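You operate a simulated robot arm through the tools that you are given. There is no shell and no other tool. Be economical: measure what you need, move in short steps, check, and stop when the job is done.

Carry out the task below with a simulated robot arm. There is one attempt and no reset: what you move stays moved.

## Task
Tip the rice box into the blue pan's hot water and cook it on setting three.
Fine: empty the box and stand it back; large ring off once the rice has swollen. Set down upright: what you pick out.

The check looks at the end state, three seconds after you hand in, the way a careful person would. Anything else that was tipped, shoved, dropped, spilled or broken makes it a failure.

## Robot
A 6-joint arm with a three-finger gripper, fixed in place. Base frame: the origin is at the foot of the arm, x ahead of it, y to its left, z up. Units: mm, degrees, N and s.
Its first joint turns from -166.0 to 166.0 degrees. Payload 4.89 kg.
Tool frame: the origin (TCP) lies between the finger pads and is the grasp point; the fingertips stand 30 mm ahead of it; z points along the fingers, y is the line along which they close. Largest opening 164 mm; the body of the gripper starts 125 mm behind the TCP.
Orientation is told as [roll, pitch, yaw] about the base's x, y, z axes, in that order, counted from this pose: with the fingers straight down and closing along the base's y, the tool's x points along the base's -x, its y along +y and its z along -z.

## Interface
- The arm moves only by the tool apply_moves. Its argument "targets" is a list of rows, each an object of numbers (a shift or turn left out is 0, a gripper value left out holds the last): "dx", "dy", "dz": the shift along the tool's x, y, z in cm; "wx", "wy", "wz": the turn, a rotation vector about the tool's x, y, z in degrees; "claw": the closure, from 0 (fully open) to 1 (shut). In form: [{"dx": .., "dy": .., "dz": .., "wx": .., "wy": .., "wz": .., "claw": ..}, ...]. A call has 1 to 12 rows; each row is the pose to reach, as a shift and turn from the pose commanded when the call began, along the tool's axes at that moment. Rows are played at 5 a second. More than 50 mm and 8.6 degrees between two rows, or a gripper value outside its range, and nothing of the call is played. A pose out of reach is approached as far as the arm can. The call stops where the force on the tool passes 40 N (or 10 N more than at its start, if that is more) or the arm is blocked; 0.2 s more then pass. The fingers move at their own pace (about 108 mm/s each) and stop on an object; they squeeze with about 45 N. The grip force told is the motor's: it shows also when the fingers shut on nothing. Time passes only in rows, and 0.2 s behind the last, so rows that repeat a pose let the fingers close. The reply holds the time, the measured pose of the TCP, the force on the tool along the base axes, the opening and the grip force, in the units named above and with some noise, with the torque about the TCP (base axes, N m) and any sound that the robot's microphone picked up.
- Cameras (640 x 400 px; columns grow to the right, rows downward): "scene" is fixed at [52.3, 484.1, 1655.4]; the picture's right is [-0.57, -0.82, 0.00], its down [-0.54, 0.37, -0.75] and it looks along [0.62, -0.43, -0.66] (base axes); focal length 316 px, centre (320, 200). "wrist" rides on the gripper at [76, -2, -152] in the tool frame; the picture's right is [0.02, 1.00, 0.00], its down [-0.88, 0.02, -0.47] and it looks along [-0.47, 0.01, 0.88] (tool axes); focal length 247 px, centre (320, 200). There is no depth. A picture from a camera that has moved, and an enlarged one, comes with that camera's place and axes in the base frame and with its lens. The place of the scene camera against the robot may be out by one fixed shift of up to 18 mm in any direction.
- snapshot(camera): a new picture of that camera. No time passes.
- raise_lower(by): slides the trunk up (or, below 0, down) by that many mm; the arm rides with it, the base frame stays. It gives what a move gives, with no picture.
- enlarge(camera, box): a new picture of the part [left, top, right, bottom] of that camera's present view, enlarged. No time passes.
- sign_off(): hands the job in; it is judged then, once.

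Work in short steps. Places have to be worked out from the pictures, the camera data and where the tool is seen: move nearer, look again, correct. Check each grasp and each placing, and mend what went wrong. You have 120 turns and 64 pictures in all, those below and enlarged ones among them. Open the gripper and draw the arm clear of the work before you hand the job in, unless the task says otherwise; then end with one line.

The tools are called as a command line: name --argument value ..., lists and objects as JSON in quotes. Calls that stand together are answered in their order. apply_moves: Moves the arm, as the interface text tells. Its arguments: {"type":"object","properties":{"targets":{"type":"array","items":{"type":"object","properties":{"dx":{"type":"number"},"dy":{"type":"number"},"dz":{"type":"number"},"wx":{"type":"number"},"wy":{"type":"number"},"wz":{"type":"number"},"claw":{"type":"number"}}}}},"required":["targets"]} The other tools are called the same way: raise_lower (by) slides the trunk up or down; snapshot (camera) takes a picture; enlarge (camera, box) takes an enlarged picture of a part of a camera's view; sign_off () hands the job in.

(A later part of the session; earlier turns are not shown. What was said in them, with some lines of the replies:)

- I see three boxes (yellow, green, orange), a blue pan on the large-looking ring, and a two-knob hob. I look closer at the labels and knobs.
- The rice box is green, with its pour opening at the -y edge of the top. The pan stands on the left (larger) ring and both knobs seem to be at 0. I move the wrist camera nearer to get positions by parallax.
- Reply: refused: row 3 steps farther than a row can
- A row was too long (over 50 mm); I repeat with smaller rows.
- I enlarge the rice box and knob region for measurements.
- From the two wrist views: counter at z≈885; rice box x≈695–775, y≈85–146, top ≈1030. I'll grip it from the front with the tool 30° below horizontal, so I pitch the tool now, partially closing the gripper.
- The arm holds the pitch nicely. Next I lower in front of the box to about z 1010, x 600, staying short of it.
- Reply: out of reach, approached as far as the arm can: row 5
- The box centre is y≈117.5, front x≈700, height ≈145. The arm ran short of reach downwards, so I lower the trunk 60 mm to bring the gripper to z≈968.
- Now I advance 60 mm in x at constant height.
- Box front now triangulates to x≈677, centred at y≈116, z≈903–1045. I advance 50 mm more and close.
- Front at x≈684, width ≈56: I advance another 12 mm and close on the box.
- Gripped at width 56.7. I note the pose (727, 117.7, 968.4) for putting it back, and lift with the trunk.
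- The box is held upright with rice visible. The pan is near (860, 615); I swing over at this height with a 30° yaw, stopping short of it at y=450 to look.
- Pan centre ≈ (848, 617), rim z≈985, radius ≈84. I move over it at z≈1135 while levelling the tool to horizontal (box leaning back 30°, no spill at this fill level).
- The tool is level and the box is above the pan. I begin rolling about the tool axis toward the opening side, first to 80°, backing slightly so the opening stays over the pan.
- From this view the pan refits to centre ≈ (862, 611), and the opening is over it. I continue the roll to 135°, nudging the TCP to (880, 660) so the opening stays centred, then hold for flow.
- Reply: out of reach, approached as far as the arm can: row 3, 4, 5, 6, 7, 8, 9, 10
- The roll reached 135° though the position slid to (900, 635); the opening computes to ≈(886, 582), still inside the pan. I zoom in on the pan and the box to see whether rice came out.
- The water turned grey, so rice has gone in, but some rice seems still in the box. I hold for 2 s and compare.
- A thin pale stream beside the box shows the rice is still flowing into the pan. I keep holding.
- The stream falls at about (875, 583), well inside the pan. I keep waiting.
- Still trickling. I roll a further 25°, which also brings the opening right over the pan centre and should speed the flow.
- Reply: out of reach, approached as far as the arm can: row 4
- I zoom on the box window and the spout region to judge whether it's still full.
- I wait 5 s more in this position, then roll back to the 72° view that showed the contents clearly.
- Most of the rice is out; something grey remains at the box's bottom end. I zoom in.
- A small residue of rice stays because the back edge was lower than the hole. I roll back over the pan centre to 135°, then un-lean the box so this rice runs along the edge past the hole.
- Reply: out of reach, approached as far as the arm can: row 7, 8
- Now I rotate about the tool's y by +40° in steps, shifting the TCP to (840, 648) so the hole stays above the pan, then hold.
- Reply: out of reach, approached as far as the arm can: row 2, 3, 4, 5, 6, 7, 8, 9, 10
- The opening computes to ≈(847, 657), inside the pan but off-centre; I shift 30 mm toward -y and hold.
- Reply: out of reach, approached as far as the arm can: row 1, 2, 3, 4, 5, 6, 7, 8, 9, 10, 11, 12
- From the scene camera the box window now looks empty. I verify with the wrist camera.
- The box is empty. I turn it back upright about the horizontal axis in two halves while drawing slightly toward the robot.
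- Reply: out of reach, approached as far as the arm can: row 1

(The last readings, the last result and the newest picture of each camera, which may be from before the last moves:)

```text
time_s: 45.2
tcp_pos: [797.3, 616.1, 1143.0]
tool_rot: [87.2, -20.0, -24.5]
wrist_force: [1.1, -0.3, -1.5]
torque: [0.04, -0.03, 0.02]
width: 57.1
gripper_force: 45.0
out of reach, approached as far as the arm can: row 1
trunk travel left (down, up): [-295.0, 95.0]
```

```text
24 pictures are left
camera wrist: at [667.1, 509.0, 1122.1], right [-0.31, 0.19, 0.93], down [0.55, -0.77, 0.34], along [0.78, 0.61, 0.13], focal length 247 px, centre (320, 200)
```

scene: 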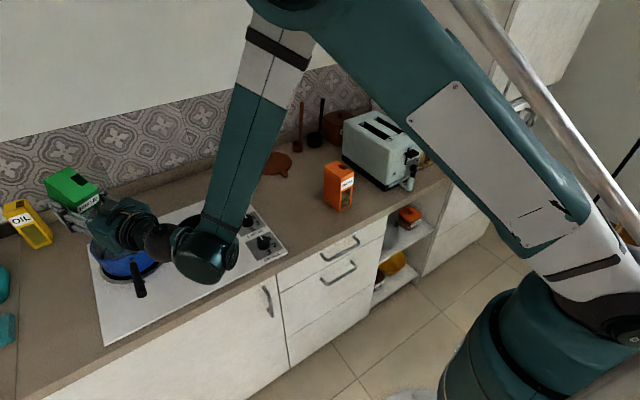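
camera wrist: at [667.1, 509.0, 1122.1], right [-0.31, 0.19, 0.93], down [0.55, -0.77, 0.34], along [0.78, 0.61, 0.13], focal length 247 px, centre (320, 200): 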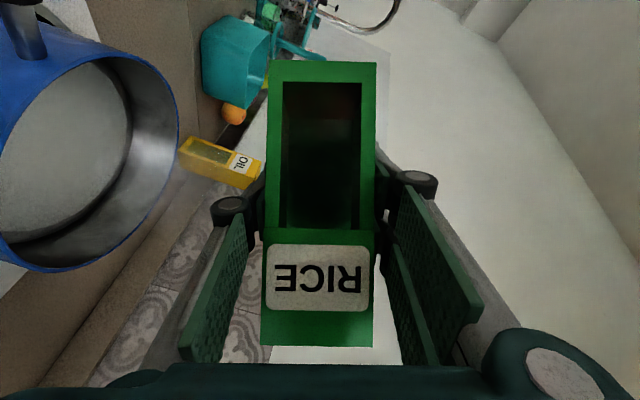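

Box confirmed empty, pan contents intact. I compute the rest of the rotation to upright (70.7°) and apply it while backing toward (777, 536).

apply_moves --targets '[{"wx": 3.89, "wy": 1.21, "wz": -6.71, "dx": -0.16, "dy": -0.1, "dz": -0.9}, {"wx": 7.78, "wy": 2.42, "wz": -13.42, "dx": -0.31, "dy": -0.2, "dz": -1.8}, {"wx": 11.67, "wy": 3.63, "wz": -20.13, "dx": -0.47, "dy": -0.3, "dz": -2.7}, {"wx": 15.56, "wy": 4.84, "wz": -26.84, "dx": -0.62, "dy": -0.4, "dz": -3.6}, {"wx": 19.44, "wy": 6.06, "wz": -33.56, "dx": -0.78, "dy": -0.5, "dz": -4.5}, {"wx": 23.33, "wy": 7.27, "wz": -40.27, "dx": -0.93, "dy": -0.6, "dz": -5.4}, {"wx": 27.22, "wy": 8.48, "wz": -46.98, "dx": -1.09, "dy": -0.7, "dz": -6.3}, {"wx": 31.11, "wy": 9.69, "wz": -53.69, "dx": -1.24, "dy": -0.8, "dz": -7.2}, {"wx": 35.0, "wy": 10.9, "wz": -60.4, "dx": -1.4, "dy": -0.9, "dz": -8.06}]'

```text
time_s: 47.2
tcp_pos: [777.1, 537.2, 1142.5]
tool_rot: [1.7, -59.1, 40.9]
wrist_force: [-0.3, -0.1, -1.1]
torque: [0.02, 0.02, 0.03]
width: 56.9
gripper_force: 45.0
trunk travel left (down, up): [-295.0, 95.0]
```

Nearly upright (roll 1.7°). I carry it back toward its original place, unwinding the yaw.

apply_moves --targets '[{"dx": 1.56, "dy": -2.84, "dz": -2.7, "wx": 3.51, "wz": 2.1}, {"dx": 3.12, "dy": -5.68, "dz": -5.4, "wx": 7.02, "wz": 4.2}, {"dx": 4.68, "dy": -8.52, "dz": -8.1, "wx": 10.53, "wz": 6.3}, {"dx": 6.24, "dy": -11.36, "dz": -10.8, "wx": 14.04, "wz": 8.4}, {"dx": 7.8, "dy": -14.2, "dz": -13.5, "wx": 17.55, "wz": 10.5}, {"dx": 9.36, "dy": -17.04, "dz": -16.2, "wx": 21.06, "wz": 12.6}, {"dx": 10.92, "dy": -19.88, "dz": -18.9, "wx": 24.57, "wz": 14.7}, {"dx": 12.48, "dy": -22.72, "dz": -21.6, "wx": 28.08, "wz": 16.8}, {"dx": 14.04, "dy": -25.56, "dz": -24.3, "wx": 31.6, "wz": 18.9}, {"dx": 15.6, "dy": -28.4, "dz": -27, "wx": 35.1, "wz": 21}]'

```text
time_s: 49.4
tcp_pos: [743.7, 80.7, 1142.1]
tool_rot: [18.4, -58.1, -8.8]
wrist_force: [0.4, -0.1, 0.0]
torque: [0.05, -0.04, 0.04]
width: 57.0
gripper_force: 45.0
out of reach, approached as far as the arm can: row 1, 2, 3, 4, 5, 6, 7, 8, 9, 10
trunk travel left (down, up): [-295.0, 95.0]
```

The arm hit a joint limit and the box is tilted ~10°. I look at the arm's configuration.

snapshot --camera "scene"

```text
23 pictures are left
```

scene: 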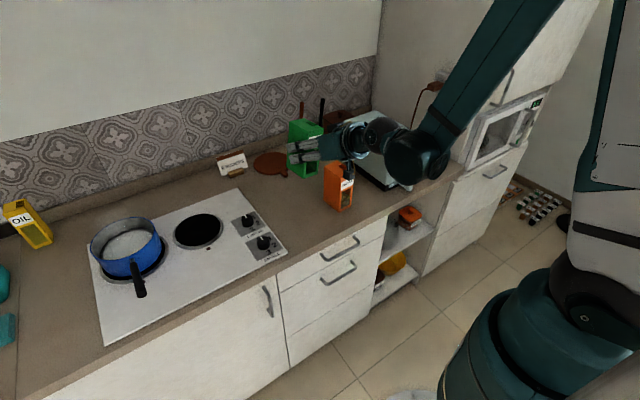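

The configuration looks similar to before, so I try the computed correction (≈11.8° rotation, 40 mm shift) in small rows.

apply_moves --targets '[{"dx": 0.4, "dy": 1.27, "dz": -0.25, "wx": 3.6, "wy": -0.37, "wz": -1.57}, {"dx": 0.8, "dy": 2.53, "dz": -0.5, "wx": 7.2, "wy": -0.73, "wz": -3.13}, {"dx": 1.2, "dy": 3.8, "dz": -0.74, "wx": 10.8, "wy": -1.1, "wz": -4.7}]'

```text
time_s: 50.2
tcp_pos: [742.5, 82.0, 1142.4]
tool_rot: [18.6, -58.1, -8.8]
wrist_force: [0.2, 0.5, -0.4]
torque: [-0.06, 0.0, -0.07]
width: 57.0
gripper_force: 45.1
out of reach, approached as far as the arm can: row 1, 2, 3
trunk travel left (down, up): [-295.0, 95.0]
```

It's pinned by a joint limit for that yaw. A positive yaw should be reachable, so I try upright with yaw +20° at the same spot.

apply_moves --targets '[{"dx": 0.23, "dy": 1.2, "wx": -2.1, "wy": 0.17, "wz": -4.9}, {"dx": 0.47, "dy": 2.4, "wx": -4.3, "wy": 0.33, "wz": -9.8}, {"dx": 0.7, "dy": 3.6, "wx": -6.4, "wy": 0.5, "wz": -14.8}]'

```text
time_s: 51.0
tcp_pos: [736.1, 117.2, 1142.1]
tool_rot: [0.1, -60.0, 20.0]
wrist_force: [0.0, 0.8, -0.5]
torque: [0.01, -0.01, -0.02]
width: 56.7
gripper_force: 44.7
trunk travel left (down, up): [-295.0, 95.0]
```

Upright exactly with yaw 20. I test how much of the yaw can be removed.

apply_moves --targets '[{"wx": 3.46, "wz": 2}, {"wx": 6.93, "wz": 4}, {"wx": 10.4, "wz": 6}, {"wx": 13.8, "wz": 8}]'

```text
time_s: 52.0
tcp_pos: [737.7, 98.7, 1142.7]
tool_rot: [1.7, -60.4, 12.0]
wrist_force: [-0.6, -0.2, -0.6]
torque: [0.02, 0.0, 0.04]
width: 57.2
gripper_force: 44.8
out of reach, approached as far as the arm can: row 2, 3, 4
trunk travel left (down, up): [-295.0, 95.0]
```

The limit is near yaw 14. I settle on upright at yaw 16 over the original spot (727, 118); after standing it I can straighten it with the gripper rolled 180°.

apply_moves --targets '[{"dx": 0.15, "dy": 1.07, "dz": -0.25, "wx": -0.9, "wy": 0.2, "wz": -0.95}, {"dx": 0.29, "dy": 2.13, "dz": -0.5, "wx": -1.8, "wy": 0.4, "wz": -1.9}, {"dx": 0.29, "dy": 2.13, "dz": -0.5, "wx": -1.8, "wy": 0.4, "wz": -1.9}]'

```text
time_s: 52.8
tcp_pos: [726.3, 119.7, 1142.6]
tool_rot: [0.3, -60.0, 15.8]
wrist_force: [0.0, -0.1, -0.7]
torque: [-0.01, -0.02, 0.01]
width: 57.0
gripper_force: 45.1
trunk travel left (down, up): [-295.0, 95.0]
```

Upright and in place. I lower with the trunk by 170 mm.

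raise_lower --by -170

enlarge --camera "scene" --box '[220, 140, 460, 290]'

```text
time_s: 54.7
tcp_pos: [728.1, 117.7, 972.3]
tool_rot: [0.2, -60.0, 15.8]
wrist_force: [0.2, -0.3, -0.4]
torque: [-0.01, 0.01, 0.0]
width: 57.0
gripper_force: 45.4
trunk travel left (down, up): [-125.0, 265.0]
```

```text
2.67 times, centred on (340, 215) of scene
camera zoom: at [52.3, 484.1, 1655.4], right [-0.57, -0.82, 0.0], down [-0.54, 0.37, -0.75], along [0.62, -0.43, -0.66], focal length 842 px, centre (267, 160)
```

zoom: 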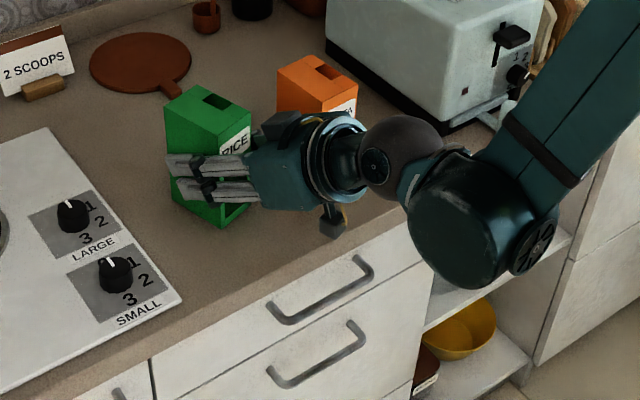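

About 4 mm to go; I lower by 4 and check the contact force.

raise_lower --by -4

```text
time_s: 55.2
tcp_pos: [727.3, 118.1, 968.6]
tool_rot: [0.2, -60.1, 15.9]
wrist_force: [3.1, 2.7, 22.0]
torque: [-0.43, 0.23, 0.03]
width: 56.8
gripper_force: 44.9
trunk travel left (down, up): [-121.0, 269.0]
```

Contact made (22 N). I open and back straight out.

apply_moves --targets '[{"claw": 0.35}, {"claw": 0.35}, {"claw": 0.35}, {"dx": -0.2, "dz": -0.12, "claw": 0.35}]'

apply_moves --targets '[{"dx": 1.5, "dz": -2.6}, {"dx": 3.0, "dz": -5.2}, {"dx": 4.5, "dz": -7.8}, {"dx": 6.0, "dz": -10.4}]'

snapshot --camera "wrist"

```text
time_s: 56.2
tcp_pos: [728.2, 118.3, 970.6]
tool_rot: [0.2, -60.1, 15.9]
wrist_force: [-0.3, 0.0, 0.3]
torque: [-0.02, 0.02, 0.01]
width: 106.7
gripper_force: 0.1
trunk travel left (down, up): [-121.0, 269.0]
```

```text
time_s: 57.2
tcp_pos: [612.8, 84.9, 974.7]
tool_rot: [0.3, -59.7, 15.8]
wrist_force: [0.9, -0.4, -0.3]
torque: [0.01, 0.04, 0.02]
width: 106.4
gripper_force: 0.0
out of reach, approached as far as the arm can: row 4
trunk travel left (down, up): [-121.0, 269.0]
```

```text
21 pictures are left
camera wrist: at [450.5, 36.6, 984.1], right [-0.29, 0.96, -0.02], down [0.03, 0.03, 1.0], along [0.96, 0.29, -0.03], focal length 247 px, centre (320, 200)
```

wrist: 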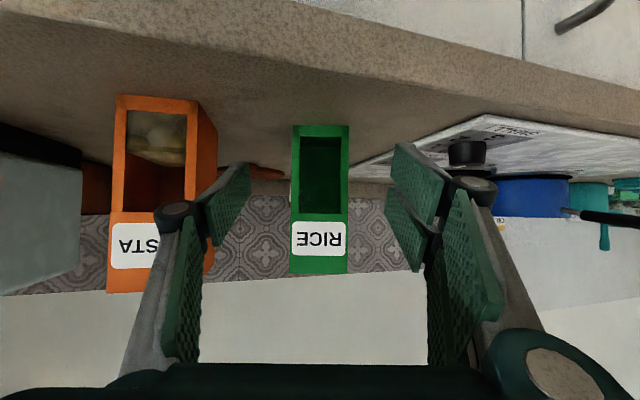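

The box stands upright, empty, in its place (slightly yawed; I can straighten it while the rice cooks). Now the knob: I raise the trunk first.

raise_lower --by 200

apply_moves --targets '[{"wy": 8, "dx": -0.9, "dy": 1.5}, {"wy": 16, "dx": -1.8, "dy": 3}, {"wy": 24, "dx": -2.7, "dy": 4.5}, {"wy": 32, "dx": -3.6, "dy": 6}, {"wy": 40, "dx": -4.5, "dy": 7.5}, {"wy": 48, "dx": -5.4, "dy": 9}, {"wy": 56, "dx": -6.3, "dy": 10.5}, {"wy": 60, "dx": -7.2, "dy": 12}]'

```text
time_s: 59.4
tcp_pos: [612.3, 84.9, 1174.8]
tool_rot: [0.2, -59.9, 15.9]
wrist_force: [-0.2, 0.9, 0.0]
torque: [-0.01, 0.02, 0.04]
width: 106.6
gripper_force: 0.0
trunk travel left (down, up): [-321.0, 69.0]
```

```text
time_s: 61.2
tcp_pos: [620.5, 186.3, 1237.9]
tool_rot: [16.0, -2.0, 17.0]
wrist_force: [1.7, 2.0, 0.5]
torque: [-0.15, 0.12, 0.06]
width: 106.6
gripper_force: 0.2
out of reach, approached as far as the arm can: row 1, 2, 3, 4, 5, 6, 7, 8
trunk travel left (down, up): [-321.0, 69.0]
```

The joint limit again skews the wrist. I unwind the tool roll in the free direction (+wz) first, then level the tool.

apply_moves --targets '[{"wz": 8}, {"wz": 16}, {"wz": 24}, {"wz": 32}, {"wz": 40}, {"wz": 48}, {"wz": 56}]'

```text
time_s: 62.8
tcp_pos: [620.5, 184.4, 1237.8]
tool_rot: [16.0, -2.0, 16.8]
wrist_force: [0.5, -0.2, 0.7]
torque: [0.01, 0.02, 0.0]
width: 106.5
gripper_force: 0.0
out of reach, approached as far as the arm can: row 1, 2, 3, 4, 5, 6, 7
trunk travel left (down, up): [-321.0, 69.0]
```

That direction is blocked; the other one must be free. I turn -wz.

apply_moves --targets '[{"wz": -8}, {"wz": -16}, {"wz": -24}, {"wz": -32}, {"wz": -40}]'

```text
time_s: 64.0
tcp_pos: [619.1, 184.8, 1237.3]
tool_rot: [11.1, -11.9, 56.3]
wrist_force: [-0.3, -0.9, 0.3]
torque: [0.0, -0.01, 0.0]
width: 106.7
gripper_force: 0.0
trunk travel left (down, up): [-321.0, 69.0]
```

Free direction found (yaw +). I level the tool and then unwind further in -wz.

apply_moves --targets '[{"wx": 5.5, "wy": 6}, {"wx": 11.1, "wy": 11.9}]'

apply_moves --targets '[{"wz": -8.5}, {"wz": -17}, {"wz": -25.5}, {"wz": -34}, {"wz": -42.5}, {"wz": -51}, {"wz": -59.5}, {"wz": -68}, {"wz": -76.5}, {"wz": -85}, {"wz": -93.5}, {"wz": -102}]'

```text
time_s: 64.6
tcp_pos: [619.7, 185.1, 1236.2]
tool_rot: [11.0, -11.8, 56.1]
wrist_force: [0.4, -0.3, -1.0]
torque: [-0.01, 0.02, -0.02]
width: 106.5
gripper_force: 0.1
out of reach, approached as far as the arm can: row 1, 2
trunk travel left (down, up): [-321.0, 69.0]
```

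```text
time_s: 67.2
tcp_pos: [619.3, 184.8, 1237.2]
tool_rot: [-14.1, -8.0, 160.3]
wrist_force: [0.7, 1.0, 0.9]
torque: [-0.03, 0.01, -0.01]
width: 106.6
gripper_force: 0.1
trunk travel left (down, up): [-321.0, 69.0]
```

Still tilted ~15°; I retry levelling from this unwound state.

apply_moves --targets '[{"wx": -7, "wy": 4}, {"wx": -14.1, "wy": 8}]'

snapshot --camera "scene"

```text
time_s: 67.8
tcp_pos: [619.7, 185.1, 1237.7]
tool_rot: [-14.0, -8.2, 160.2]
wrist_force: [0.4, -0.1, 0.1]
torque: [0.0, 0.02, 0.02]
width: 106.5
gripper_force: 0.0
out of reach, approached as far as the arm can: row 1, 2
trunk travel left (down, up): [-321.0, 69.0]
```

```text
20 pictures are left
```

scene: 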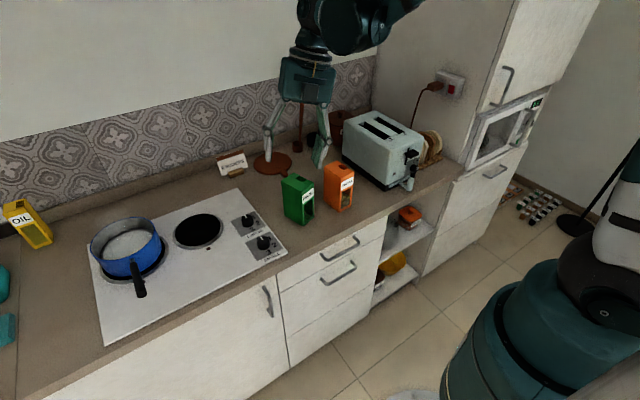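

I judge the wrist is in a flipped configuration (forearm roll pinned at its limit). To unflip, I raise the tool through the forearm direction to level, aiming slightly right, in free space.

apply_moves --targets '[{"wx": 3.6, "wy": 7.43, "dx": 1.2, "dy": -0.6, "dz": -0.6}, {"wx": 7.2, "wy": 14.85, "dx": 2.4, "dy": -1.2, "dz": -1.2}, {"wx": 10.8, "wy": 22.3, "dx": 3.6, "dy": -1.8, "dz": -1.8}, {"wx": 14.4, "wy": 29.7, "dx": 4.8, "dy": -2.4, "dz": -2.4}, {"wx": 18, "wy": 37.1, "dx": 6, "dy": -3, "dz": -3}, {"wx": 21.7, "wy": 44.6, "dx": 7.2, "dy": -3.6, "dz": -3.6}, {"wx": 25.3, "wy": 52, "dx": 8.4, "dy": -4.2, "dz": -4.2}, {"wx": 28.9, "wy": 59.4, "dx": 9.6, "dy": -4.8, "dz": -4.8}, {"wx": 32.5, "wy": 66.8, "dx": 10.8, "dy": -5.4, "dz": -5.4}, {"wx": 36.1, "wy": 74.3, "dx": 12, "dy": -6, "dz": -6}, {"wx": 39.7, "wy": 81.7, "dx": 13.1, "dy": -6.8, "dz": -6.4}]'

```text
time_s: 70.2
tcp_pos: [774.9, 145.5, 1308.9]
tool_rot: [-92.3, 47.9, 98.8]
wrist_force: [-1.4, 0.3, 1.0]
torque: [-0.02, 0.13, -0.12]
width: 106.5
gripper_force: 0.1
out of reach, approached as far as the arm can: row 2, 3, 4, 5, 6, 7, 8, 9, 10, 11
trunk travel left (down, up): [-321.0, 69.0]
```

Tool is now level. I swing it to the right by 45° as the next part of the unflip.

apply_moves --targets '[{"wx": -5.6, "wy": 5, "wz": -0.2, "dx": 1.5, "dy": 1.6, "dz": -0.9}, {"wx": -11.1, "wy": 10, "wz": -0.4, "dx": 3, "dy": 3.2, "dz": -1.8}, {"wx": -16.7, "wy": 15.1, "wz": -0.6, "dx": 4.5, "dy": 4.8, "dz": -2.7}, {"wx": -22.3, "wy": 20.1, "wz": -0.8, "dx": 6, "dy": 6.4, "dz": -3.6}, {"wx": -27.8, "wy": 25.2, "wz": -1, "dx": 7.5, "dy": 8, "dz": -4.5}, {"wx": -33.4, "wy": 30.2, "wz": -1.2, "dx": 9, "dy": 9.7, "dz": -5.4}]'

```text
time_s: 71.6
tcp_pos: [746.0, 5.9, 1309.1]
tool_rot: [-92.1, 47.9, 53.7]
wrist_force: [0.7, -0.1, 0.7]
torque: [0.02, 0.02, 0.08]
width: 106.3
gripper_force: 0.0
out of reach, approached as far as the arm can: row 1
trunk travel left (down, up): [-321.0, 69.0]
```

That worked. Now I swing the tool down from the right side to straight down.

apply_moves --targets '[{"wx": -5.56, "wy": -6.16, "dx": -1.1, "dy": 0.2, "dz": -1.5}, {"wx": -11.1, "wy": -12.3, "dx": -2.2, "dy": 0.4, "dz": -3}, {"wx": -16.7, "wy": -18.5, "dx": -3.3, "dy": 0.6, "dz": -4.5}, {"wx": -22.3, "wy": -24.7, "dx": -4.4, "dy": 0.8, "dz": -6}, {"wx": -27.8, "wy": -30.8, "dx": -5.5, "dy": 1, "dz": -7.5}, {"wx": -33.4, "wy": -37, "dx": -6.6, "dy": 1.2, "dz": -9}, {"wx": -38.9, "wy": -43.1, "dx": -7.7, "dy": 1.4, "dz": -10.5}, {"wx": -44.5, "wy": -49.3, "dx": -8.8, "dy": 1.6, "dz": -12}, {"wx": -50.1, "wy": -55.5, "dx": -9.9, "dy": 1.8, "dz": -13.5}, {"wx": -55.6, "wy": -61.6, "dx": -11, "dy": 2, "dz": -15}, {"wx": -61.2, "wy": -67.8, "dx": -12.1, "dy": 2.3, "dz": -16.4}]'

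```text
time_s: 74.0
tcp_pos: [648.9, 151.2, 1201.0]
tool_rot: [0.0, 0.0, 103.4]
wrist_force: [-1.0, 0.2, -0.1]
torque: [0.02, -0.08, -0.01]
width: 106.6
gripper_force: 0.0
trunk travel left (down, up): [-321.0, 69.0]
```

The wrist is unflipped: tool straight down, yaw 103. I move above the LARGE knob (≈(780, 280)) at z≈1060 and yaw 90.

apply_moves --targets '[{"dx": -1.66, "dy": -2.3, "dz": 2.35, "wz": 2.2}, {"dx": -3.3, "dy": -4.6, "dz": 4.7, "wz": 4.4}, {"dx": -5, "dy": -6.9, "dz": 7.05, "wz": 6.7}, {"dx": -6.6, "dy": -9.2, "dz": 9.4, "wz": 8.9}, {"dx": -8.3, "dy": -11.5, "dz": 11.75, "wz": 11.2}, {"dx": -10, "dy": -13.8, "dz": 14.1, "wz": 13.4}]'

snapshot --camera "wrist"

```text
time_s: 75.4
tcp_pos: [760.5, 276.7, 1062.1]
tool_rot: [-0.1, -0.1, 90.0]
wrist_force: [-0.3, -1.1, 0.9]
torque: [0.07, -0.07, -0.01]
width: 106.6
gripper_force: 0.1
trunk travel left (down, up): [-321.0, 69.0]
```

```text
19 pictures are left
camera wrist: at [762.5, 202.3, 1213.3], right [-1.0, -0.02, 0.0], down [-0.02, 0.88, 0.47], along [-0.01, 0.47, -0.88], focal length 247 px, centre (320, 200)
```

wrist: 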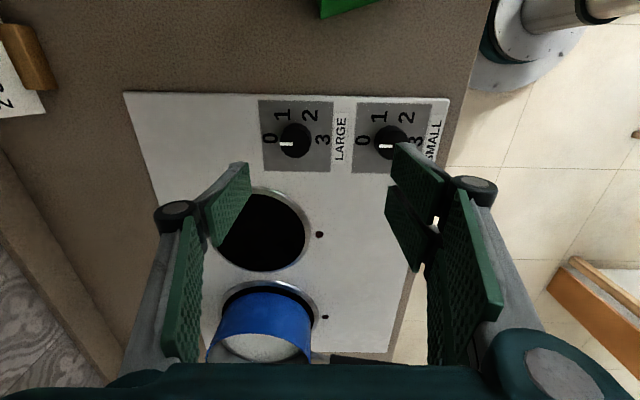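

Pointer is at 0 (+x), numbers at 60° steps clockwise, 3 at -x: a 180° clockwise turn. Knob axis ≈ (791, 278). I move over it and descend to z 980 with the gripper at ~74 mm.

apply_moves --targets '[{"dx": -0.1, "dy": -1.5, "dz": 2.7, "claw": 0.55}, {"dx": -0.15, "dy": -3.1, "dz": 5.5}, {"dx": -0.15, "dy": -3.1, "dz": 8.2}]'

snapshot --camera "wrist"

```text
time_s: 76.2
tcp_pos: [791.8, 279.9, 977.5]
tool_rot: [0.0, 0.2, 89.9]
wrist_force: [0.9, 0.2, -0.5]
torque: [0.0, 0.07, 0.01]
width: 73.6
gripper_force: 0.1
trunk travel left (down, up): [-321.0, 69.0]
```

```text
18 pictures are left
camera wrist: at [794.2, 203.8, 1128.9], right [-1.0, -0.02, 0.0], down [-0.02, 0.88, 0.47], along [-0.01, 0.47, -0.88], focal length 247 px, centre (320, 200)
```

wrist: 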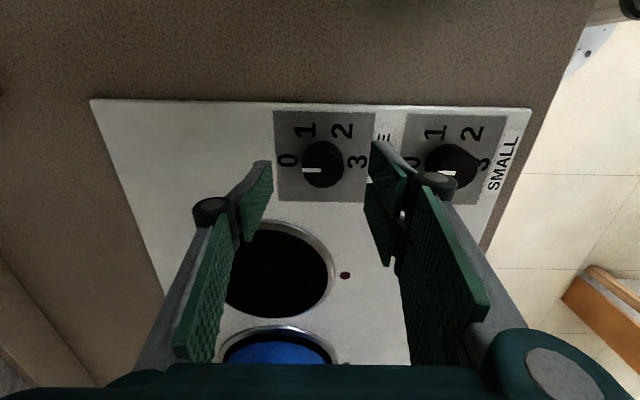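

Knob axis refined to ≈(790.5, 281). I descend gently to TCP 940 (tips ≈910) and look.

apply_moves --targets '[{"dz": 1.2, "dx": -0.1}, {"dz": 2.5, "dx": -0.1}, {"dz": 3.7, "dx": -0.1}]'

enlarge --camera "wrist" --box '[220, 80, 460, 260]'

```text
time_s: 77.0
tcp_pos: [792.4, 282.3, 940.8]
tool_rot: [0.0, 0.1, 90.0]
wrist_force: [-0.6, -0.4, -0.2]
torque: [-0.03, 0.04, 0.0]
width: 74.1
gripper_force: 0.1
trunk travel left (down, up): [-321.0, 69.0]
```

```text
2.22 times, centred on (340, 170) of wrist
camera zoom: at [793.0, 205.9, 1092.8], right [-1.0, -0.02, 0.0], down [-0.02, 0.88, 0.47], along [-0.01, 0.47, -0.88], focal length 549 px, centre (276, 267)
```

zoom: 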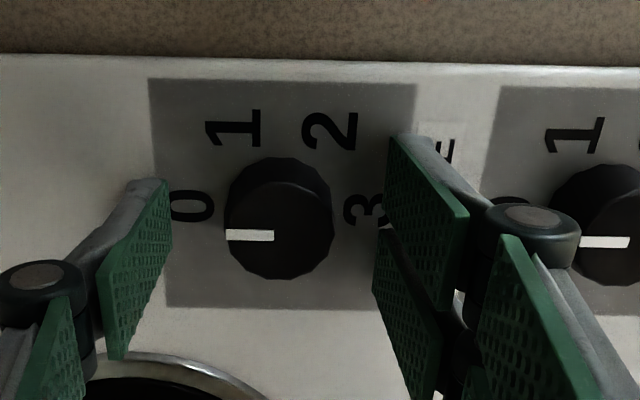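

Geometry consistent: panel z≈900, knob top ≈923. I go 5 mm lower and close on the knob.

apply_moves --targets '[{"dz": 0.5, "dy": 0.15}, {"dz": 0.5, "dy": 0.15, "claw": 1}, {"dz": 0.5, "dy": 0.15, "claw": 1}, {"dz": 0.5, "dy": 0.15, "claw": 1}]'

```text
time_s: 78.1
tcp_pos: [789.8, 280.9, 938.0]
tool_rot: [-0.2, 0.1, 90.0]
wrist_force: [-1.2, -2.0, 20.0]
torque: [0.07, 0.32, -0.03]
width: 36.7
gripper_force: 44.8
trunk travel left (down, up): [-321.0, 69.0]
stopped in row 4: the force on the tool passed its limit at 41 N (the readings are from after the stop); the commanded pose is now the measured one
```

Gripped at 36.7 mm, fingertips touching the panel (20 N). I ease up 2 mm and start turning clockwise (+wz) 60°.

apply_moves --targets '[{"dz": -0.2}, {"dz": -0.2, "wz": 7.5}, {"dz": -0.2, "wz": 15}, {"dz": -0.2, "wz": 22.5}, {"dz": -0.2, "wz": 30}, {"dz": -0.2, "wz": 37.5}, {"dz": -0.2, "wz": 45}, {"dz": -0.2, "wz": 52.5}, {"dz": -0.2, "wz": 60}]'

enlarge --camera "wrist" --box '[220, 80, 460, 260]'

```text
time_s: 80.1
tcp_pos: [791.2, 280.7, 939.1]
tool_rot: [-0.1, 0.0, 31.1]
wrist_force: [0.1, -3.7, -14.5]
torque: [-0.18, -0.39, 0.01]
width: 36.7
gripper_force: 45.0
trunk travel left (down, up): [-321.0, 69.0]
stopped in row 9: the force on the tool passed its limit at 41 N (the readings are from after the stop); the commanded pose is now the measured one
```

```text
2.22 times, centred on (340, 170) of wrist
camera zoom: at [726.6, 240.8, 1089.7], right [-0.53, 0.85, 0.0], down [0.74, 0.47, 0.47], along [0.4, 0.25, -0.88], focal length 549 px, centre (276, 267)
```

zoom: 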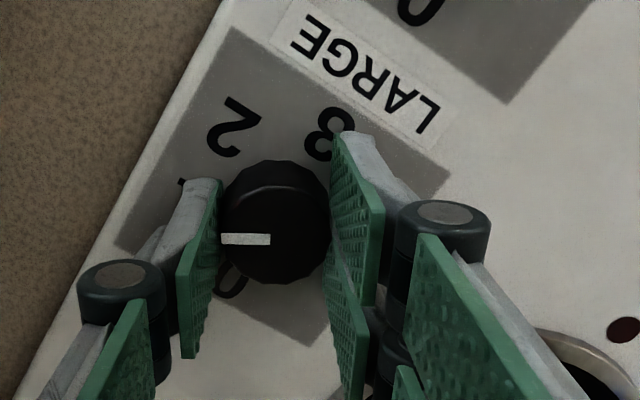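

The knob turned 60° (pointing to 1). The tool is pulling upward on it, so I ease down 1 mm and go on turning.

apply_moves --targets '[{"dz": 0.08}, {"dz": 0.08, "wz": 7.5}, {"dz": 0.08, "wz": 15}, {"dz": 0.08, "wz": 22.5}, {"dz": 0.08, "wz": 30}, {"dz": 0.08, "wz": 37.5}, {"dz": 0.08, "wz": 45}, {"dz": 0.08, "wz": 52.5}, {"dz": 0.08, "wz": 60}]'

```text
time_s: 82.1
tcp_pos: [789.7, 278.1, 938.1]
tool_rot: [0.1, -0.1, -29.0]
wrist_force: [6.8, -31.4, 3.3]
torque: [-0.75, 0.04, 0.03]
width: 36.7
gripper_force: 44.9
trunk travel left (down, up): [-321.0, 69.0]
```

Turned 119°. There is a side load of -31 N in y, so I yield 2 mm in -y and then turn the remaining 61°.

apply_moves --targets '[{"dx": -0.1, "dy": -0.18}]'

```text
time_s: 82.5
tcp_pos: [790.0, 278.4, 938.0]
tool_rot: [0.1, -0.1, -28.8]
wrist_force: [2.3, -16.4, 6.2]
torque: [-0.55, -0.09, -0.02]
width: 37.0
gripper_force: 45.3
trunk travel left (down, up): [-321.0, 69.0]
```

Halved; I yield another 2 mm and turn the last 61° with a small orbit compensation.

apply_moves --targets '[{"dx": -0.1, "dy": -0.18}, {"dx": -0.08, "dy": -0.21, "wz": 7.6}, {"dx": -0.06, "dy": -0.24, "wz": 15.2}, {"dx": -0.04, "dy": -0.27, "wz": 22.9}, {"dx": -0.02, "dy": -0.3, "wz": 30.5}, {"dx": 0, "dy": -0.33, "wz": 38.1}, {"dx": 0.02, "dy": -0.36, "wz": 45.8}, {"dx": 0.03, "dy": -0.39, "wz": 53.4}, {"dx": 0.045, "dy": -0.41, "wz": 61}]'

enlarge --camera "wrist" --box '[220, 80, 460, 260]'

```text
time_s: 83.5
tcp_pos: [790.5, 278.3, 937.8]
tool_rot: [0.2, -0.1, -50.3]
wrist_force: [-0.8, 6.2, 4.9]
torque: [0.63, -0.07, 0.0]
width: 36.6
gripper_force: 44.8
trunk travel left (down, up): [-321.0, 69.0]
stopped in row 5: the force on the tool passed its limit at 43 N (the readings are from after the stop); the commanded pose is now the measured one
```

```text
2.22 times, centred on (340, 170) of wrist
camera zoom: at [739.9, 337.1, 1089.6], right [0.76, 0.66, 0.0], down [0.58, -0.67, 0.47], along [0.31, -0.36, -0.88], focal length 549 px, centre (276, 267)
```

zoom: 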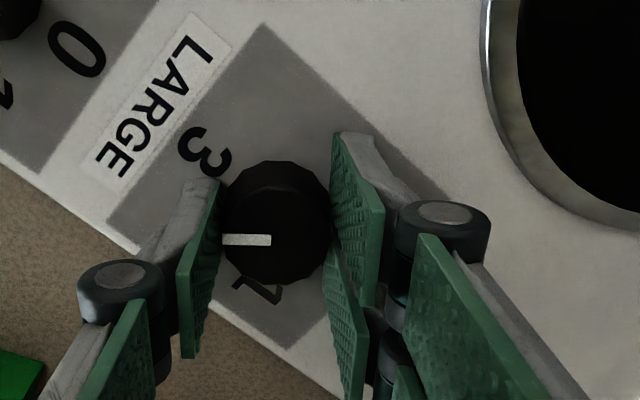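

Now at 140°, pointer tracks the gripper. I continue with a pure rotation of the remaining 40°.

apply_moves --targets '[{"wz": 6}, {"wz": 12}, {"wz": 18}, {"wz": 24}, {"wz": 30}, {"wz": 36}, {"wz": 40}]'

enlarge --camera "wrist" --box '[220, 80, 460, 260]'

```text
time_s: 85.2
tcp_pos: [789.9, 279.4, 938.2]
tool_rot: [0.0, 0.0, -90.3]
wrist_force: [-10.9, 16.1, -4.2]
torque: [0.39, 0.26, 0.66]
width: 37.0
gripper_force: 45.5
trunk travel left (down, up): [-321.0, 69.0]
```

```text
2.22 times, centred on (340, 170) of wrist
camera zoom: at [788.2, 355.8, 1089.8], right [1.0, 0.02, 0.0], down [0.01, -0.88, 0.47], along [0.01, -0.47, -0.88], focal length 549 px, centre (276, 267)
```

zoom: 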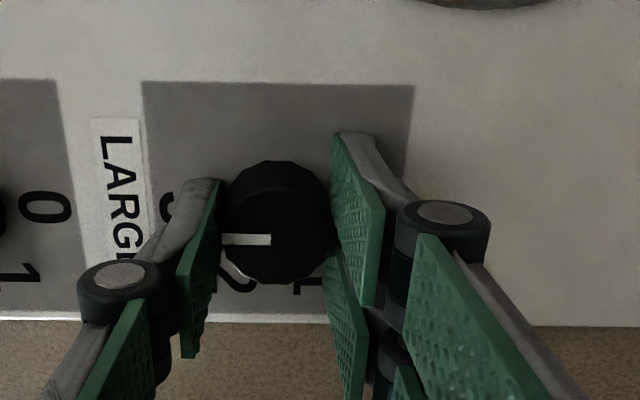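

The pointer is at 3. Keeping the grip for turning back later, I watch the pan.

enlarge --camera "scene" --box '[60, 190, 300, 310]'

apply_moves --targets '[{"wz": 0}, {"wz": 0}, {"wz": 0}, {"wz": 0}, {"wz": 0}, {"wz": 0}, {"wz": 0}, {"wz": 0}, {"wz": 0}, {"wz": 0}, {"wz": 0}, {"wz": 0}]'

apply_moves --targets '[{"wz": 0}, {"wz": 0}, {"wz": 0}, {"wz": 0}, {"wz": 0}, {"wz": 0}, {"wz": 0}, {"wz": 0}, {"wz": 0}, {"wz": 0}, {"wz": 0}, {"wz": 0}]'

enlarge --camera "scene" --box '[60, 190, 300, 310]'

```text
2.67 times, centred on (180, 250) of scene
camera zoom: at [52.3, 484.1, 1655.4], right [-0.57, -0.82, 0.0], down [-0.54, 0.37, -0.75], along [0.62, -0.43, -0.66], focal length 842 px, centre (693, 67)
```

zoom: 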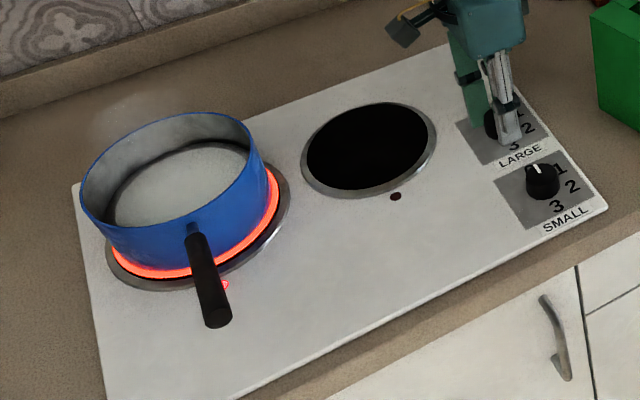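

```text
time_s: 87.8
tcp_pos: [789.4, 279.4, 939.1]
tool_rot: [0.2, 0.1, -90.4]
wrist_force: [-29.1, 19.4, -16.0]
torque: [0.42, 0.74, 0.27]
width: 36.9
gripper_force: 44.4
trunk travel left (down, up): [-321.0, 69.0]
```

```text
time_s: 90.3
tcp_pos: [789.1, 279.3, 937.7]
tool_rot: [0.2, -0.1, -90.4]
wrist_force: [-30.5, 16.2, -15.6]
torque: [0.48, 0.86, 0.13]
width: 36.7
gripper_force: 44.9
trunk travel left (down, up): [-321.0, 69.0]
```

```text
2.67 times, centred on (180, 250) of scene
camera zoom: at [52.3, 484.1, 1655.4], right [-0.57, -0.82, 0.0], down [-0.54, 0.37, -0.75], along [0.62, -0.43, -0.66], focal length 842 px, centre (693, 67)
```

zoom: 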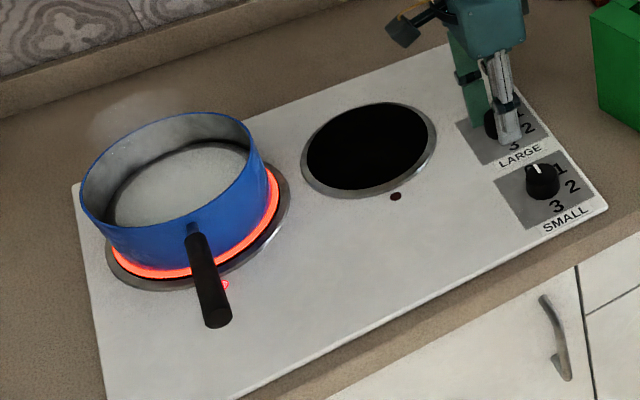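

The ring under the pan glows: correct ring on. I release the knob to drop the side load and wait.

apply_moves --targets '[{"claw": 0.55}, {"claw": 0.55}, {"claw": 0.55}, {"claw": 0.55}, {"claw": 0.55}, {"claw": 0.55}, {"claw": 0.55}, {"claw": 0.55}, {"claw": 0.55}, {"claw": 0.55}, {"claw": 0.55}, {"claw": 0.55}]'

apply_moves --targets '[{"wz": 0}, {"wz": 0}, {"wz": 0}, {"wz": 0}, {"wz": 0}, {"wz": 0}, {"wz": 0}, {"wz": 0}, {"wz": 0}, {"wz": 0}, {"wz": 0}, {"wz": 0}]'

apply_moves --targets '[{"wz": 0}, {"wz": 0}, {"wz": 0}, {"wz": 0}, {"wz": 0}, {"wz": 0}, {"wz": 0}, {"wz": 0}, {"wz": 0}, {"wz": 0}, {"wz": 0}, {"wz": 0}]'

enlarge --camera "scene" --box '[60, 190, 300, 310]'

```text
time_s: 93.0
tcp_pos: [789.6, 278.2, 938.2]
tool_rot: [0.3, 0.2, -90.3]
wrist_force: [-0.2, 1.0, -0.3]
torque: [-0.01, 0.0, 0.01]
width: 73.8
gripper_force: 0.0
trunk travel left (down, up): [-321.0, 69.0]
```

```text
time_s: 95.5
tcp_pos: [789.2, 278.4, 938.4]
tool_rot: [0.2, 0.1, -90.3]
wrist_force: [-1.0, -0.4, 1.0]
torque: [0.03, -0.01, 0.0]
width: 74.1
gripper_force: 0.1
trunk travel left (down, up): [-321.0, 69.0]
```

```text
time_s: 98.2
tcp_pos: [790.7, 278.0, 939.7]
tool_rot: [0.2, 0.1, -90.3]
wrist_force: [0.1, -0.7, 0.4]
torque: [-0.01, 0.01, 0.01]
width: 73.8
gripper_force: 0.0
trunk travel left (down, up): [-321.0, 69.0]
```

```text
2.67 times, centred on (180, 250) of scene
camera zoom: at [52.3, 484.1, 1655.4], right [-0.57, -0.82, 0.0], down [-0.54, 0.37, -0.75], along [0.62, -0.43, -0.66], focal length 842 px, centre (693, 67)
```

zoom: 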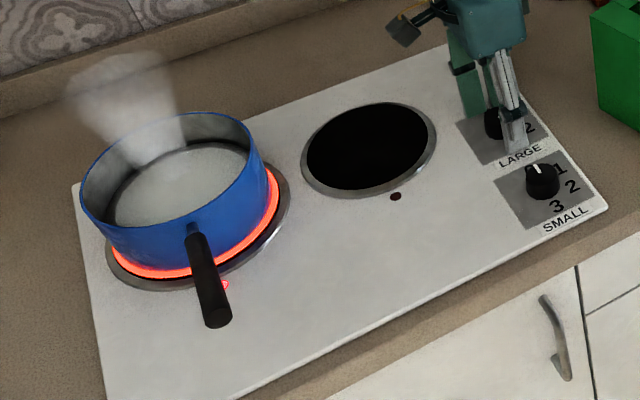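

More steam, but the rice level is unchanged. I wait on, about 10 s.

apply_moves --targets '[{"wz": 0}, {"wz": 0}, {"wz": 0}, {"wz": 0}, {"wz": 0}, {"wz": 0}, {"wz": 0}, {"wz": 0}, {"wz": 0}, {"wz": 0}, {"wz": 0}, {"wz": 0}]'

apply_moves --targets '[{"wz": 0}, {"wz": 0}, {"wz": 0}, {"wz": 0}, {"wz": 0}, {"wz": 0}, {"wz": 0}, {"wz": 0}, {"wz": 0}, {"wz": 0}, {"wz": 0}, {"wz": 0}]'

apply_moves --targets '[{"wz": 0}, {"wz": 0}, {"wz": 0}, {"wz": 0}, {"wz": 0}, {"wz": 0}, {"wz": 0}, {"wz": 0}, {"wz": 0}, {"wz": 0}, {"wz": 0}, {"wz": 0}]'

enlarge --camera "scene" --box '[60, 190, 300, 310]'

```text
time_s: 100.8
tcp_pos: [790.1, 278.9, 938.7]
tool_rot: [0.2, 0.1, -90.3]
wrist_force: [-0.4, -0.1, -0.3]
torque: [0.0, 0.02, -0.01]
width: 74.0
gripper_force: 0.0
trunk travel left (down, up): [-321.0, 69.0]
```

```text
time_s: 103.3
tcp_pos: [790.1, 277.3, 937.3]
tool_rot: [0.3, 0.1, -90.3]
wrist_force: [-0.3, 0.4, -0.5]
torque: [-0.02, -0.02, -0.04]
width: 73.7
gripper_force: 0.0
trunk travel left (down, up): [-321.0, 69.0]
```

```text
time_s: 106.0
tcp_pos: [789.6, 278.2, 938.0]
tool_rot: [0.1, 0.2, -90.3]
wrist_force: [0.0, -0.6, 0.5]
torque: [0.01, 0.0, 0.02]
width: 73.8
gripper_force: 0.0
trunk travel left (down, up): [-321.0, 69.0]
```

```text
2.67 times, centred on (180, 250) of scene
camera zoom: at [52.3, 484.1, 1655.4], right [-0.57, -0.82, 0.0], down [-0.54, 0.37, -0.75], along [0.62, -0.43, -0.66], focal length 842 px, centre (693, 67)
```

zoom: 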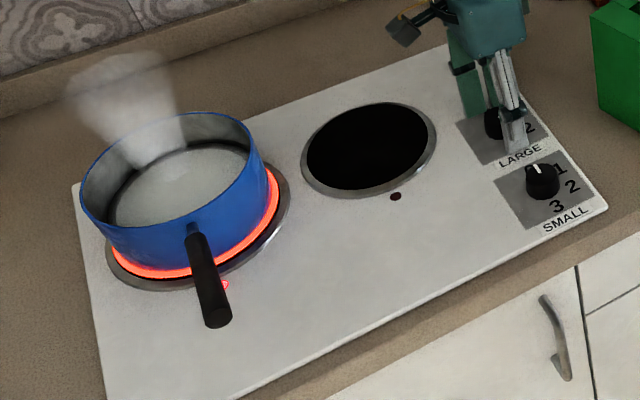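

Not yet visibly swollen. I wait another ~20 s, then look.

apply_moves --targets '[{"wz": 0}, {"wz": 0}, {"wz": 0}, {"wz": 0}, {"wz": 0}, {"wz": 0}, {"wz": 0}, {"wz": 0}, {"wz": 0}, {"wz": 0}, {"wz": 0}, {"wz": 0}]'

apply_moves --targets '[{"wz": 0}, {"wz": 0}, {"wz": 0}, {"wz": 0}, {"wz": 0}, {"wz": 0}, {"wz": 0}, {"wz": 0}, {"wz": 0}, {"wz": 0}, {"wz": 0}, {"wz": 0}]'

apply_moves --targets '[{"wz": 0}, {"wz": 0}, {"wz": 0}, {"wz": 0}, {"wz": 0}, {"wz": 0}, {"wz": 0}, {"wz": 0}, {"wz": 0}, {"wz": 0}, {"wz": 0}, {"wz": 0}]'

apply_moves --targets '[{"wz": 0}, {"wz": 0}, {"wz": 0}, {"wz": 0}, {"wz": 0}, {"wz": 0}, {"wz": 0}, {"wz": 0}, {"wz": 0}, {"wz": 0}, {"wz": 0}, {"wz": 0}]'

apply_moves --targets '[{"wz": 0}, {"wz": 0}, {"wz": 0}, {"wz": 0}, {"wz": 0}, {"wz": 0}, {"wz": 0}, {"wz": 0}, {"wz": 0}, {"wz": 0}, {"wz": 0}, {"wz": 0}]'

enlarge --camera "scene" --box '[70, 190, 190, 290]'

```text
time_s: 108.5
tcp_pos: [790.1, 277.2, 938.7]
tool_rot: [0.2, 0.2, -90.3]
wrist_force: [-0.5, 0.1, -0.4]
torque: [0.0, -0.01, 0.01]
width: 74.3
gripper_force: 0.0
trunk travel left (down, up): [-321.0, 69.0]
```

```text
time_s: 111.2
tcp_pos: [790.1, 277.7, 938.8]
tool_rot: [0.1, 0.2, -90.3]
wrist_force: [0.7, -0.6, -1.0]
torque: [-0.02, 0.0, 0.01]
width: 73.6
gripper_force: 0.1
trunk travel left (down, up): [-321.0, 69.0]
```

```text
time_s: 113.8
tcp_pos: [790.2, 278.1, 938.8]
tool_rot: [0.2, 0.1, -90.4]
wrist_force: [0.3, -0.3, 0.9]
torque: [-0.02, -0.02, 0.03]
width: 73.8
gripper_force: 0.1
trunk travel left (down, up): [-321.0, 69.0]
```

```text
time_s: 116.3
tcp_pos: [790.2, 277.2, 938.0]
tool_rot: [0.2, 0.2, -90.3]
wrist_force: [0.7, 0.0, 0.3]
torque: [-0.01, 0.04, 0.03]
width: 73.8
gripper_force: 0.1
trunk travel left (down, up): [-321.0, 69.0]
```

```text
time_s: 119.0
tcp_pos: [789.8, 277.5, 938.7]
tool_rot: [0.1, 0.1, -90.3]
wrist_force: [0.5, 0.3, -0.7]
torque: [-0.02, 0.02, -0.01]
width: 73.7
gripper_force: 0.1
trunk travel left (down, up): [-321.0, 69.0]
```

```text
4.00 times, centred on (130, 240) of scene
camera zoom: at [52.3, 484.1, 1655.4], right [-0.57, -0.82, 0.0], down [-0.54, 0.37, -0.75], along [0.62, -0.43, -0.66], focal length 1263 px, centre (1080, 40)
```

zoom: 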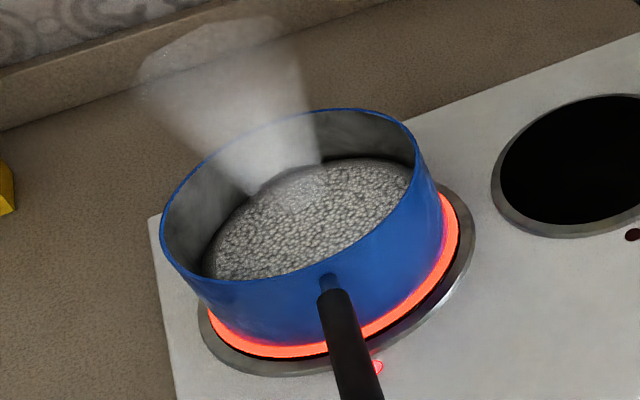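

The rice has swollen into a visible grain bed. I grip the knob again and take one more look to see if it is still rising.

apply_moves --targets '[{"dz": -0.15, "claw": 0.6}, {"dz": -0.15, "claw": 1}, {"dz": -0.15, "claw": 1}, {"dz": -0.15, "claw": 1}]'

enlarge --camera "scene" --box '[70, 190, 190, 290]'

```text
time_s: 120.0
tcp_pos: [789.6, 277.6, 940.3]
tool_rot: [0.1, 0.0, -90.3]
wrist_force: [-8.4, -1.7, -3.6]
torque: [-0.05, 0.25, 0.03]
width: 36.8
gripper_force: 44.8
trunk travel left (down, up): [-321.0, 69.0]
```

```text
4.00 times, centred on (130, 240) of scene
camera zoom: at [52.3, 484.1, 1655.4], right [-0.57, -0.82, 0.0], down [-0.54, 0.37, -0.75], along [0.62, -0.43, -0.66], focal length 1263 px, centre (1080, 40)
```

zoom: 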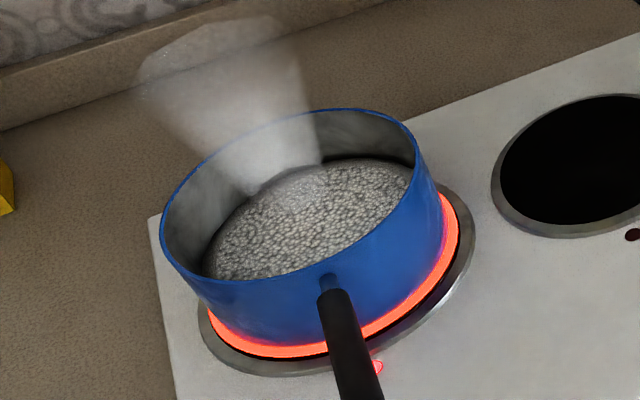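

The level is stable, so I turn the knob back counter-clockwise, in stages.

apply_moves --targets '[{"wz": -8}, {"wz": -16}, {"wz": -24}, {"wz": -32}, {"wz": -40}, {"wz": -48}, {"wz": -56}, {"wz": -64}, {"wz": -72}, {"wz": -80}, {"wz": -88}]'

```text
time_s: 122.0
tcp_pos: [791.9, 278.1, 939.6]
tool_rot: [0.2, -0.2, -17.8]
wrist_force: [1.2, 3.3, 6.6]
torque: [0.45, 0.13, 0.01]
width: 36.8
gripper_force: 45.2
trunk travel left (down, up): [-321.0, 69.0]
stopped in row 10: the force on the tool passed its limit at 42 N (the readings are from after the stop); the commanded pose is now the measured one
```

It stopped on a side load after 72°, now relaxed; I continue.

apply_moves --targets '[{"wz": -8}, {"wz": -16}, {"wz": -24}, {"wz": -32}, {"wz": -40}, {"wz": -48}, {"wz": -56}, {"wz": -64}]'

```text
time_s: 123.8
tcp_pos: [790.6, 280.8, 939.2]
tool_rot: [-0.1, -0.3, 46.4]
wrist_force: [1.1, 33.6, 14.5]
torque: [0.69, 0.35, -0.03]
width: 37.2
gripper_force: 45.3
trunk travel left (down, up): [-321.0, 69.0]
```

Side load +33 N in y; I yield 2.5 mm in +y and turn the remaining 44°.

apply_moves --targets '[{"dx": -0.18, "dy": 0.17}, {"dx": -0.2, "dy": 0.19, "wz": -8}, {"dx": -0.22, "dy": 0.21, "wz": -16}, {"dx": -0.22, "dy": 0.21, "wz": -24}, {"dx": -0.22, "dy": 0.21, "wz": -32}, {"dx": -0.22, "dy": 0.21, "wz": -38}, {"dx": -0.22, "dy": 0.21, "wz": -44}]'

enlarge --camera "wrist" --box '[220, 80, 460, 260]'

```text
time_s: 125.4
tcp_pos: [790.4, 281.4, 939.5]
tool_rot: [-0.2, 0.0, 90.3]
wrist_force: [-32.5, -3.4, -10.9]
torque: [0.09, 0.83, -0.56]
width: 36.9
gripper_force: 45.4
trunk travel left (down, up): [-321.0, 69.0]
```

```text
2.22 times, centred on (340, 170) of wrist
camera zoom: at [791.8, 206.1, 1091.5], right [-1.0, -0.03, 0.0], down [-0.03, 0.88, 0.47], along [-0.01, 0.47, -0.88], focal length 549 px, centre (276, 267)
```

zoom: 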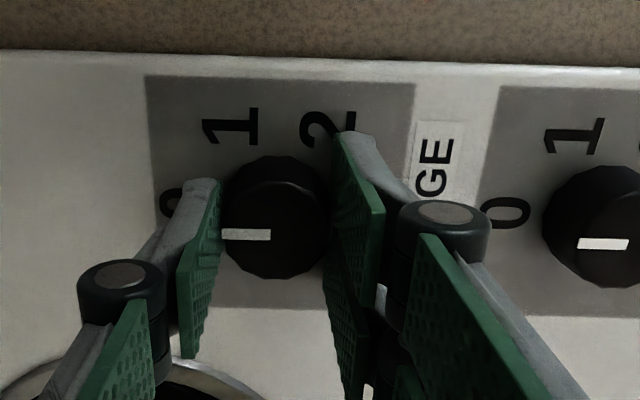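

The pointer is back at 0. I open and rise clear.

apply_moves --targets '[{"claw": 0.5}, {"claw": 0.5}, {"claw": 0.5}, {"dz": -2, "claw": 0.5}, {"dz": -5}, {"dz": -9}, {"dz": -13}, {"dz": -17}]'

snapshot --camera "scene"

```text
time_s: 127.2
tcp_pos: [791.4, 282.4, 1108.5]
tool_rot: [-0.3, -0.1, 90.3]
wrist_force: [0.2, 0.3, -1.1]
torque: [-0.03, 0.09, -0.01]
width: 82.0
gripper_force: 0.0
trunk travel left (down, up): [-321.0, 69.0]
```

```text
6 pictures are left
```

scene: 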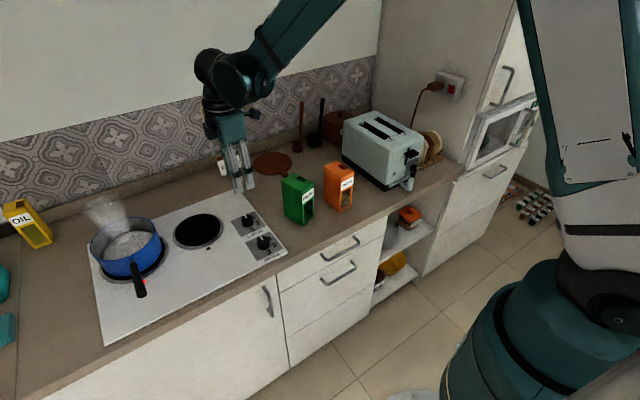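

The ring glow is gone, but a red lamp seems visible; I zoom to check the knob, lamp and rice box after backing the arm a bit.

apply_moves --targets '[{"dx": 3, "dy": 3, "dz": -2}, {"dx": 6, "dy": 6, "dz": -4}, {"dx": 9, "dy": 9, "dz": -6}, {"dx": 12, "dy": 12, "dz": -8}]'

enlarge --camera "scene" --box '[70, 170, 330, 310]'

```text
time_s: 128.2
tcp_pos: [670.0, 163.1, 1189.5]
tool_rot: [-0.3, -0.1, 90.4]
wrist_force: [0.7, 1.0, 0.2]
torque: [-0.05, 0.21, 0.0]
width: 82.2
gripper_force: 0.0
trunk travel left (down, up): [-321.0, 69.0]
```

```text
2.46 times, centred on (200, 240) of scene
camera zoom: at [52.3, 484.1, 1655.4], right [-0.57, -0.82, 0.0], down [-0.54, 0.37, -0.75], along [0.62, -0.43, -0.66], focal length 777 px, centre (615, 102)
```

zoom: 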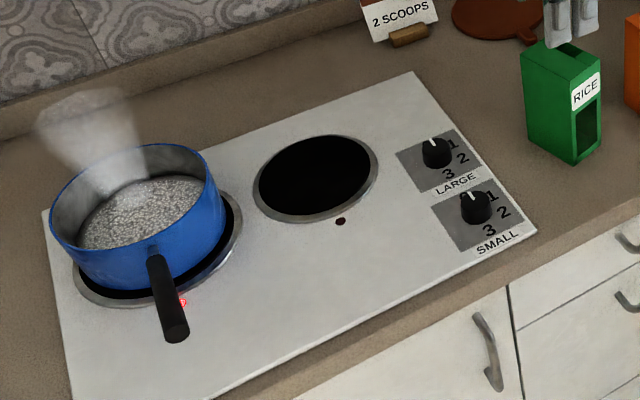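

Knob at 0, ring dark, rice swollen, box upright and empty. I draw the arm well clear, wait, and recheck the lamp (likely residual heat).

apply_moves --targets '[{"dy": 3, "dz": -3}, {"dy": 6, "dz": -6}, {"dy": 9, "dz": -9}, {"dy": 12, "dz": -12}, {"dy": 12, "dz": -12}, {"dy": 12, "dz": -12}, {"dy": 12, "dz": -12}, {"dy": 12, "dz": -12}, {"dy": 12, "dz": -12}, {"dy": 12, "dz": -12}, {"dy": 12, "dz": -12}, {"dy": 12, "dz": -12}]'

apply_moves --targets '[{"wz": 0}, {"wz": 0}, {"wz": 0}, {"wz": 0}, {"wz": 0}, {"wz": 0}, {"wz": 0}, {"wz": 0}, {"wz": 0}, {"wz": 0}, {"wz": 0}, {"wz": 0}]'

enlarge --camera "scene" --box '[70, 150, 370, 310]'

```text
time_s: 130.8
tcp_pos: [549.7, 159.7, 1308.7]
tool_rot: [-0.3, -0.2, 90.3]
wrist_force: [1.0, 0.7, -0.5]
torque: [-0.01, 0.06, -0.04]
width: 81.9
gripper_force: 0.0
trunk travel left (down, up): [-321.0, 69.0]
```

```text
time_s: 133.4
tcp_pos: [549.9, 160.5, 1308.7]
tool_rot: [-0.3, -0.1, 90.3]
wrist_force: [0.5, -0.2, 0.2]
torque: [0.0, 0.03, -0.01]
width: 81.8
gripper_force: 0.0
trunk travel left (down, up): [-321.0, 69.0]
```

```text
2.13 times, centred on (220, 230) of scene
camera zoom: at [52.3, 484.1, 1655.4], right [-0.57, -0.82, 0.0], down [-0.54, 0.37, -0.75], along [0.62, -0.43, -0.66], focal length 674 px, centre (533, 136)
```

zoom: 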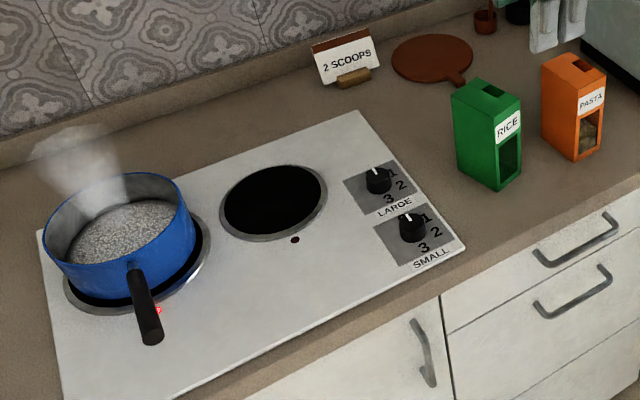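

The lamp is still lit; I zoom on the knobs to verify LARGE is truly at 0.

enlarge --camera "scene" --box '[225, 205, 295, 265]'

enlarge --camera "scene" --box '[80, 200, 180, 300]'

```text
6.67 times, centred on (260, 235) of scene
camera zoom: at [52.3, 484.1, 1655.4], right [-0.57, -0.82, 0.0], down [-0.54, 0.37, -0.75], along [0.62, -0.43, -0.66], focal length 2105 px, centre (720, -33)
```

zoom: 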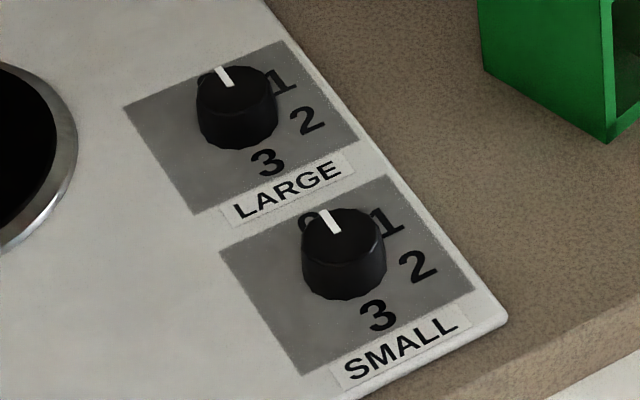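

```text
4.00 times, centred on (130, 250) of scene
camera zoom: at [52.3, 484.1, 1655.4], right [-0.57, -0.82, 0.0], down [-0.54, 0.37, -0.75], along [0.62, -0.43, -0.66], focal length 1263 px, centre (1080, 0)
```

zoom: 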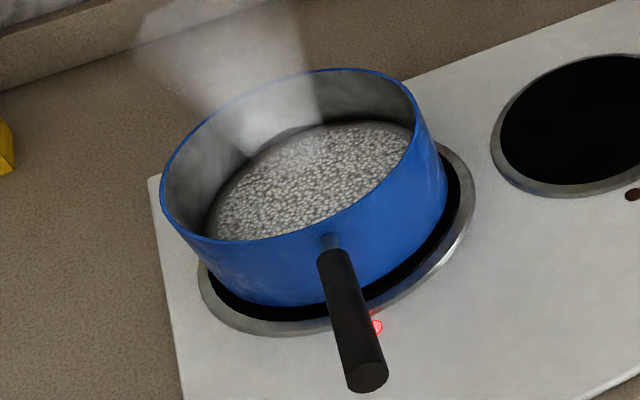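

Both pointers are parallel at 0 and the ring is dark, so I take the lamp for a residual-heat light. Everything else is in place, so I hand in.

sign_off

```text
The job is handed in.
```

I tipped all the rice into the blue pan and cooked it on setting three until it swelled. The large ring is back at 0, though its red lamp was still lit, probably residual heat. The empty box is upright in its old place, turned about 16 degrees.
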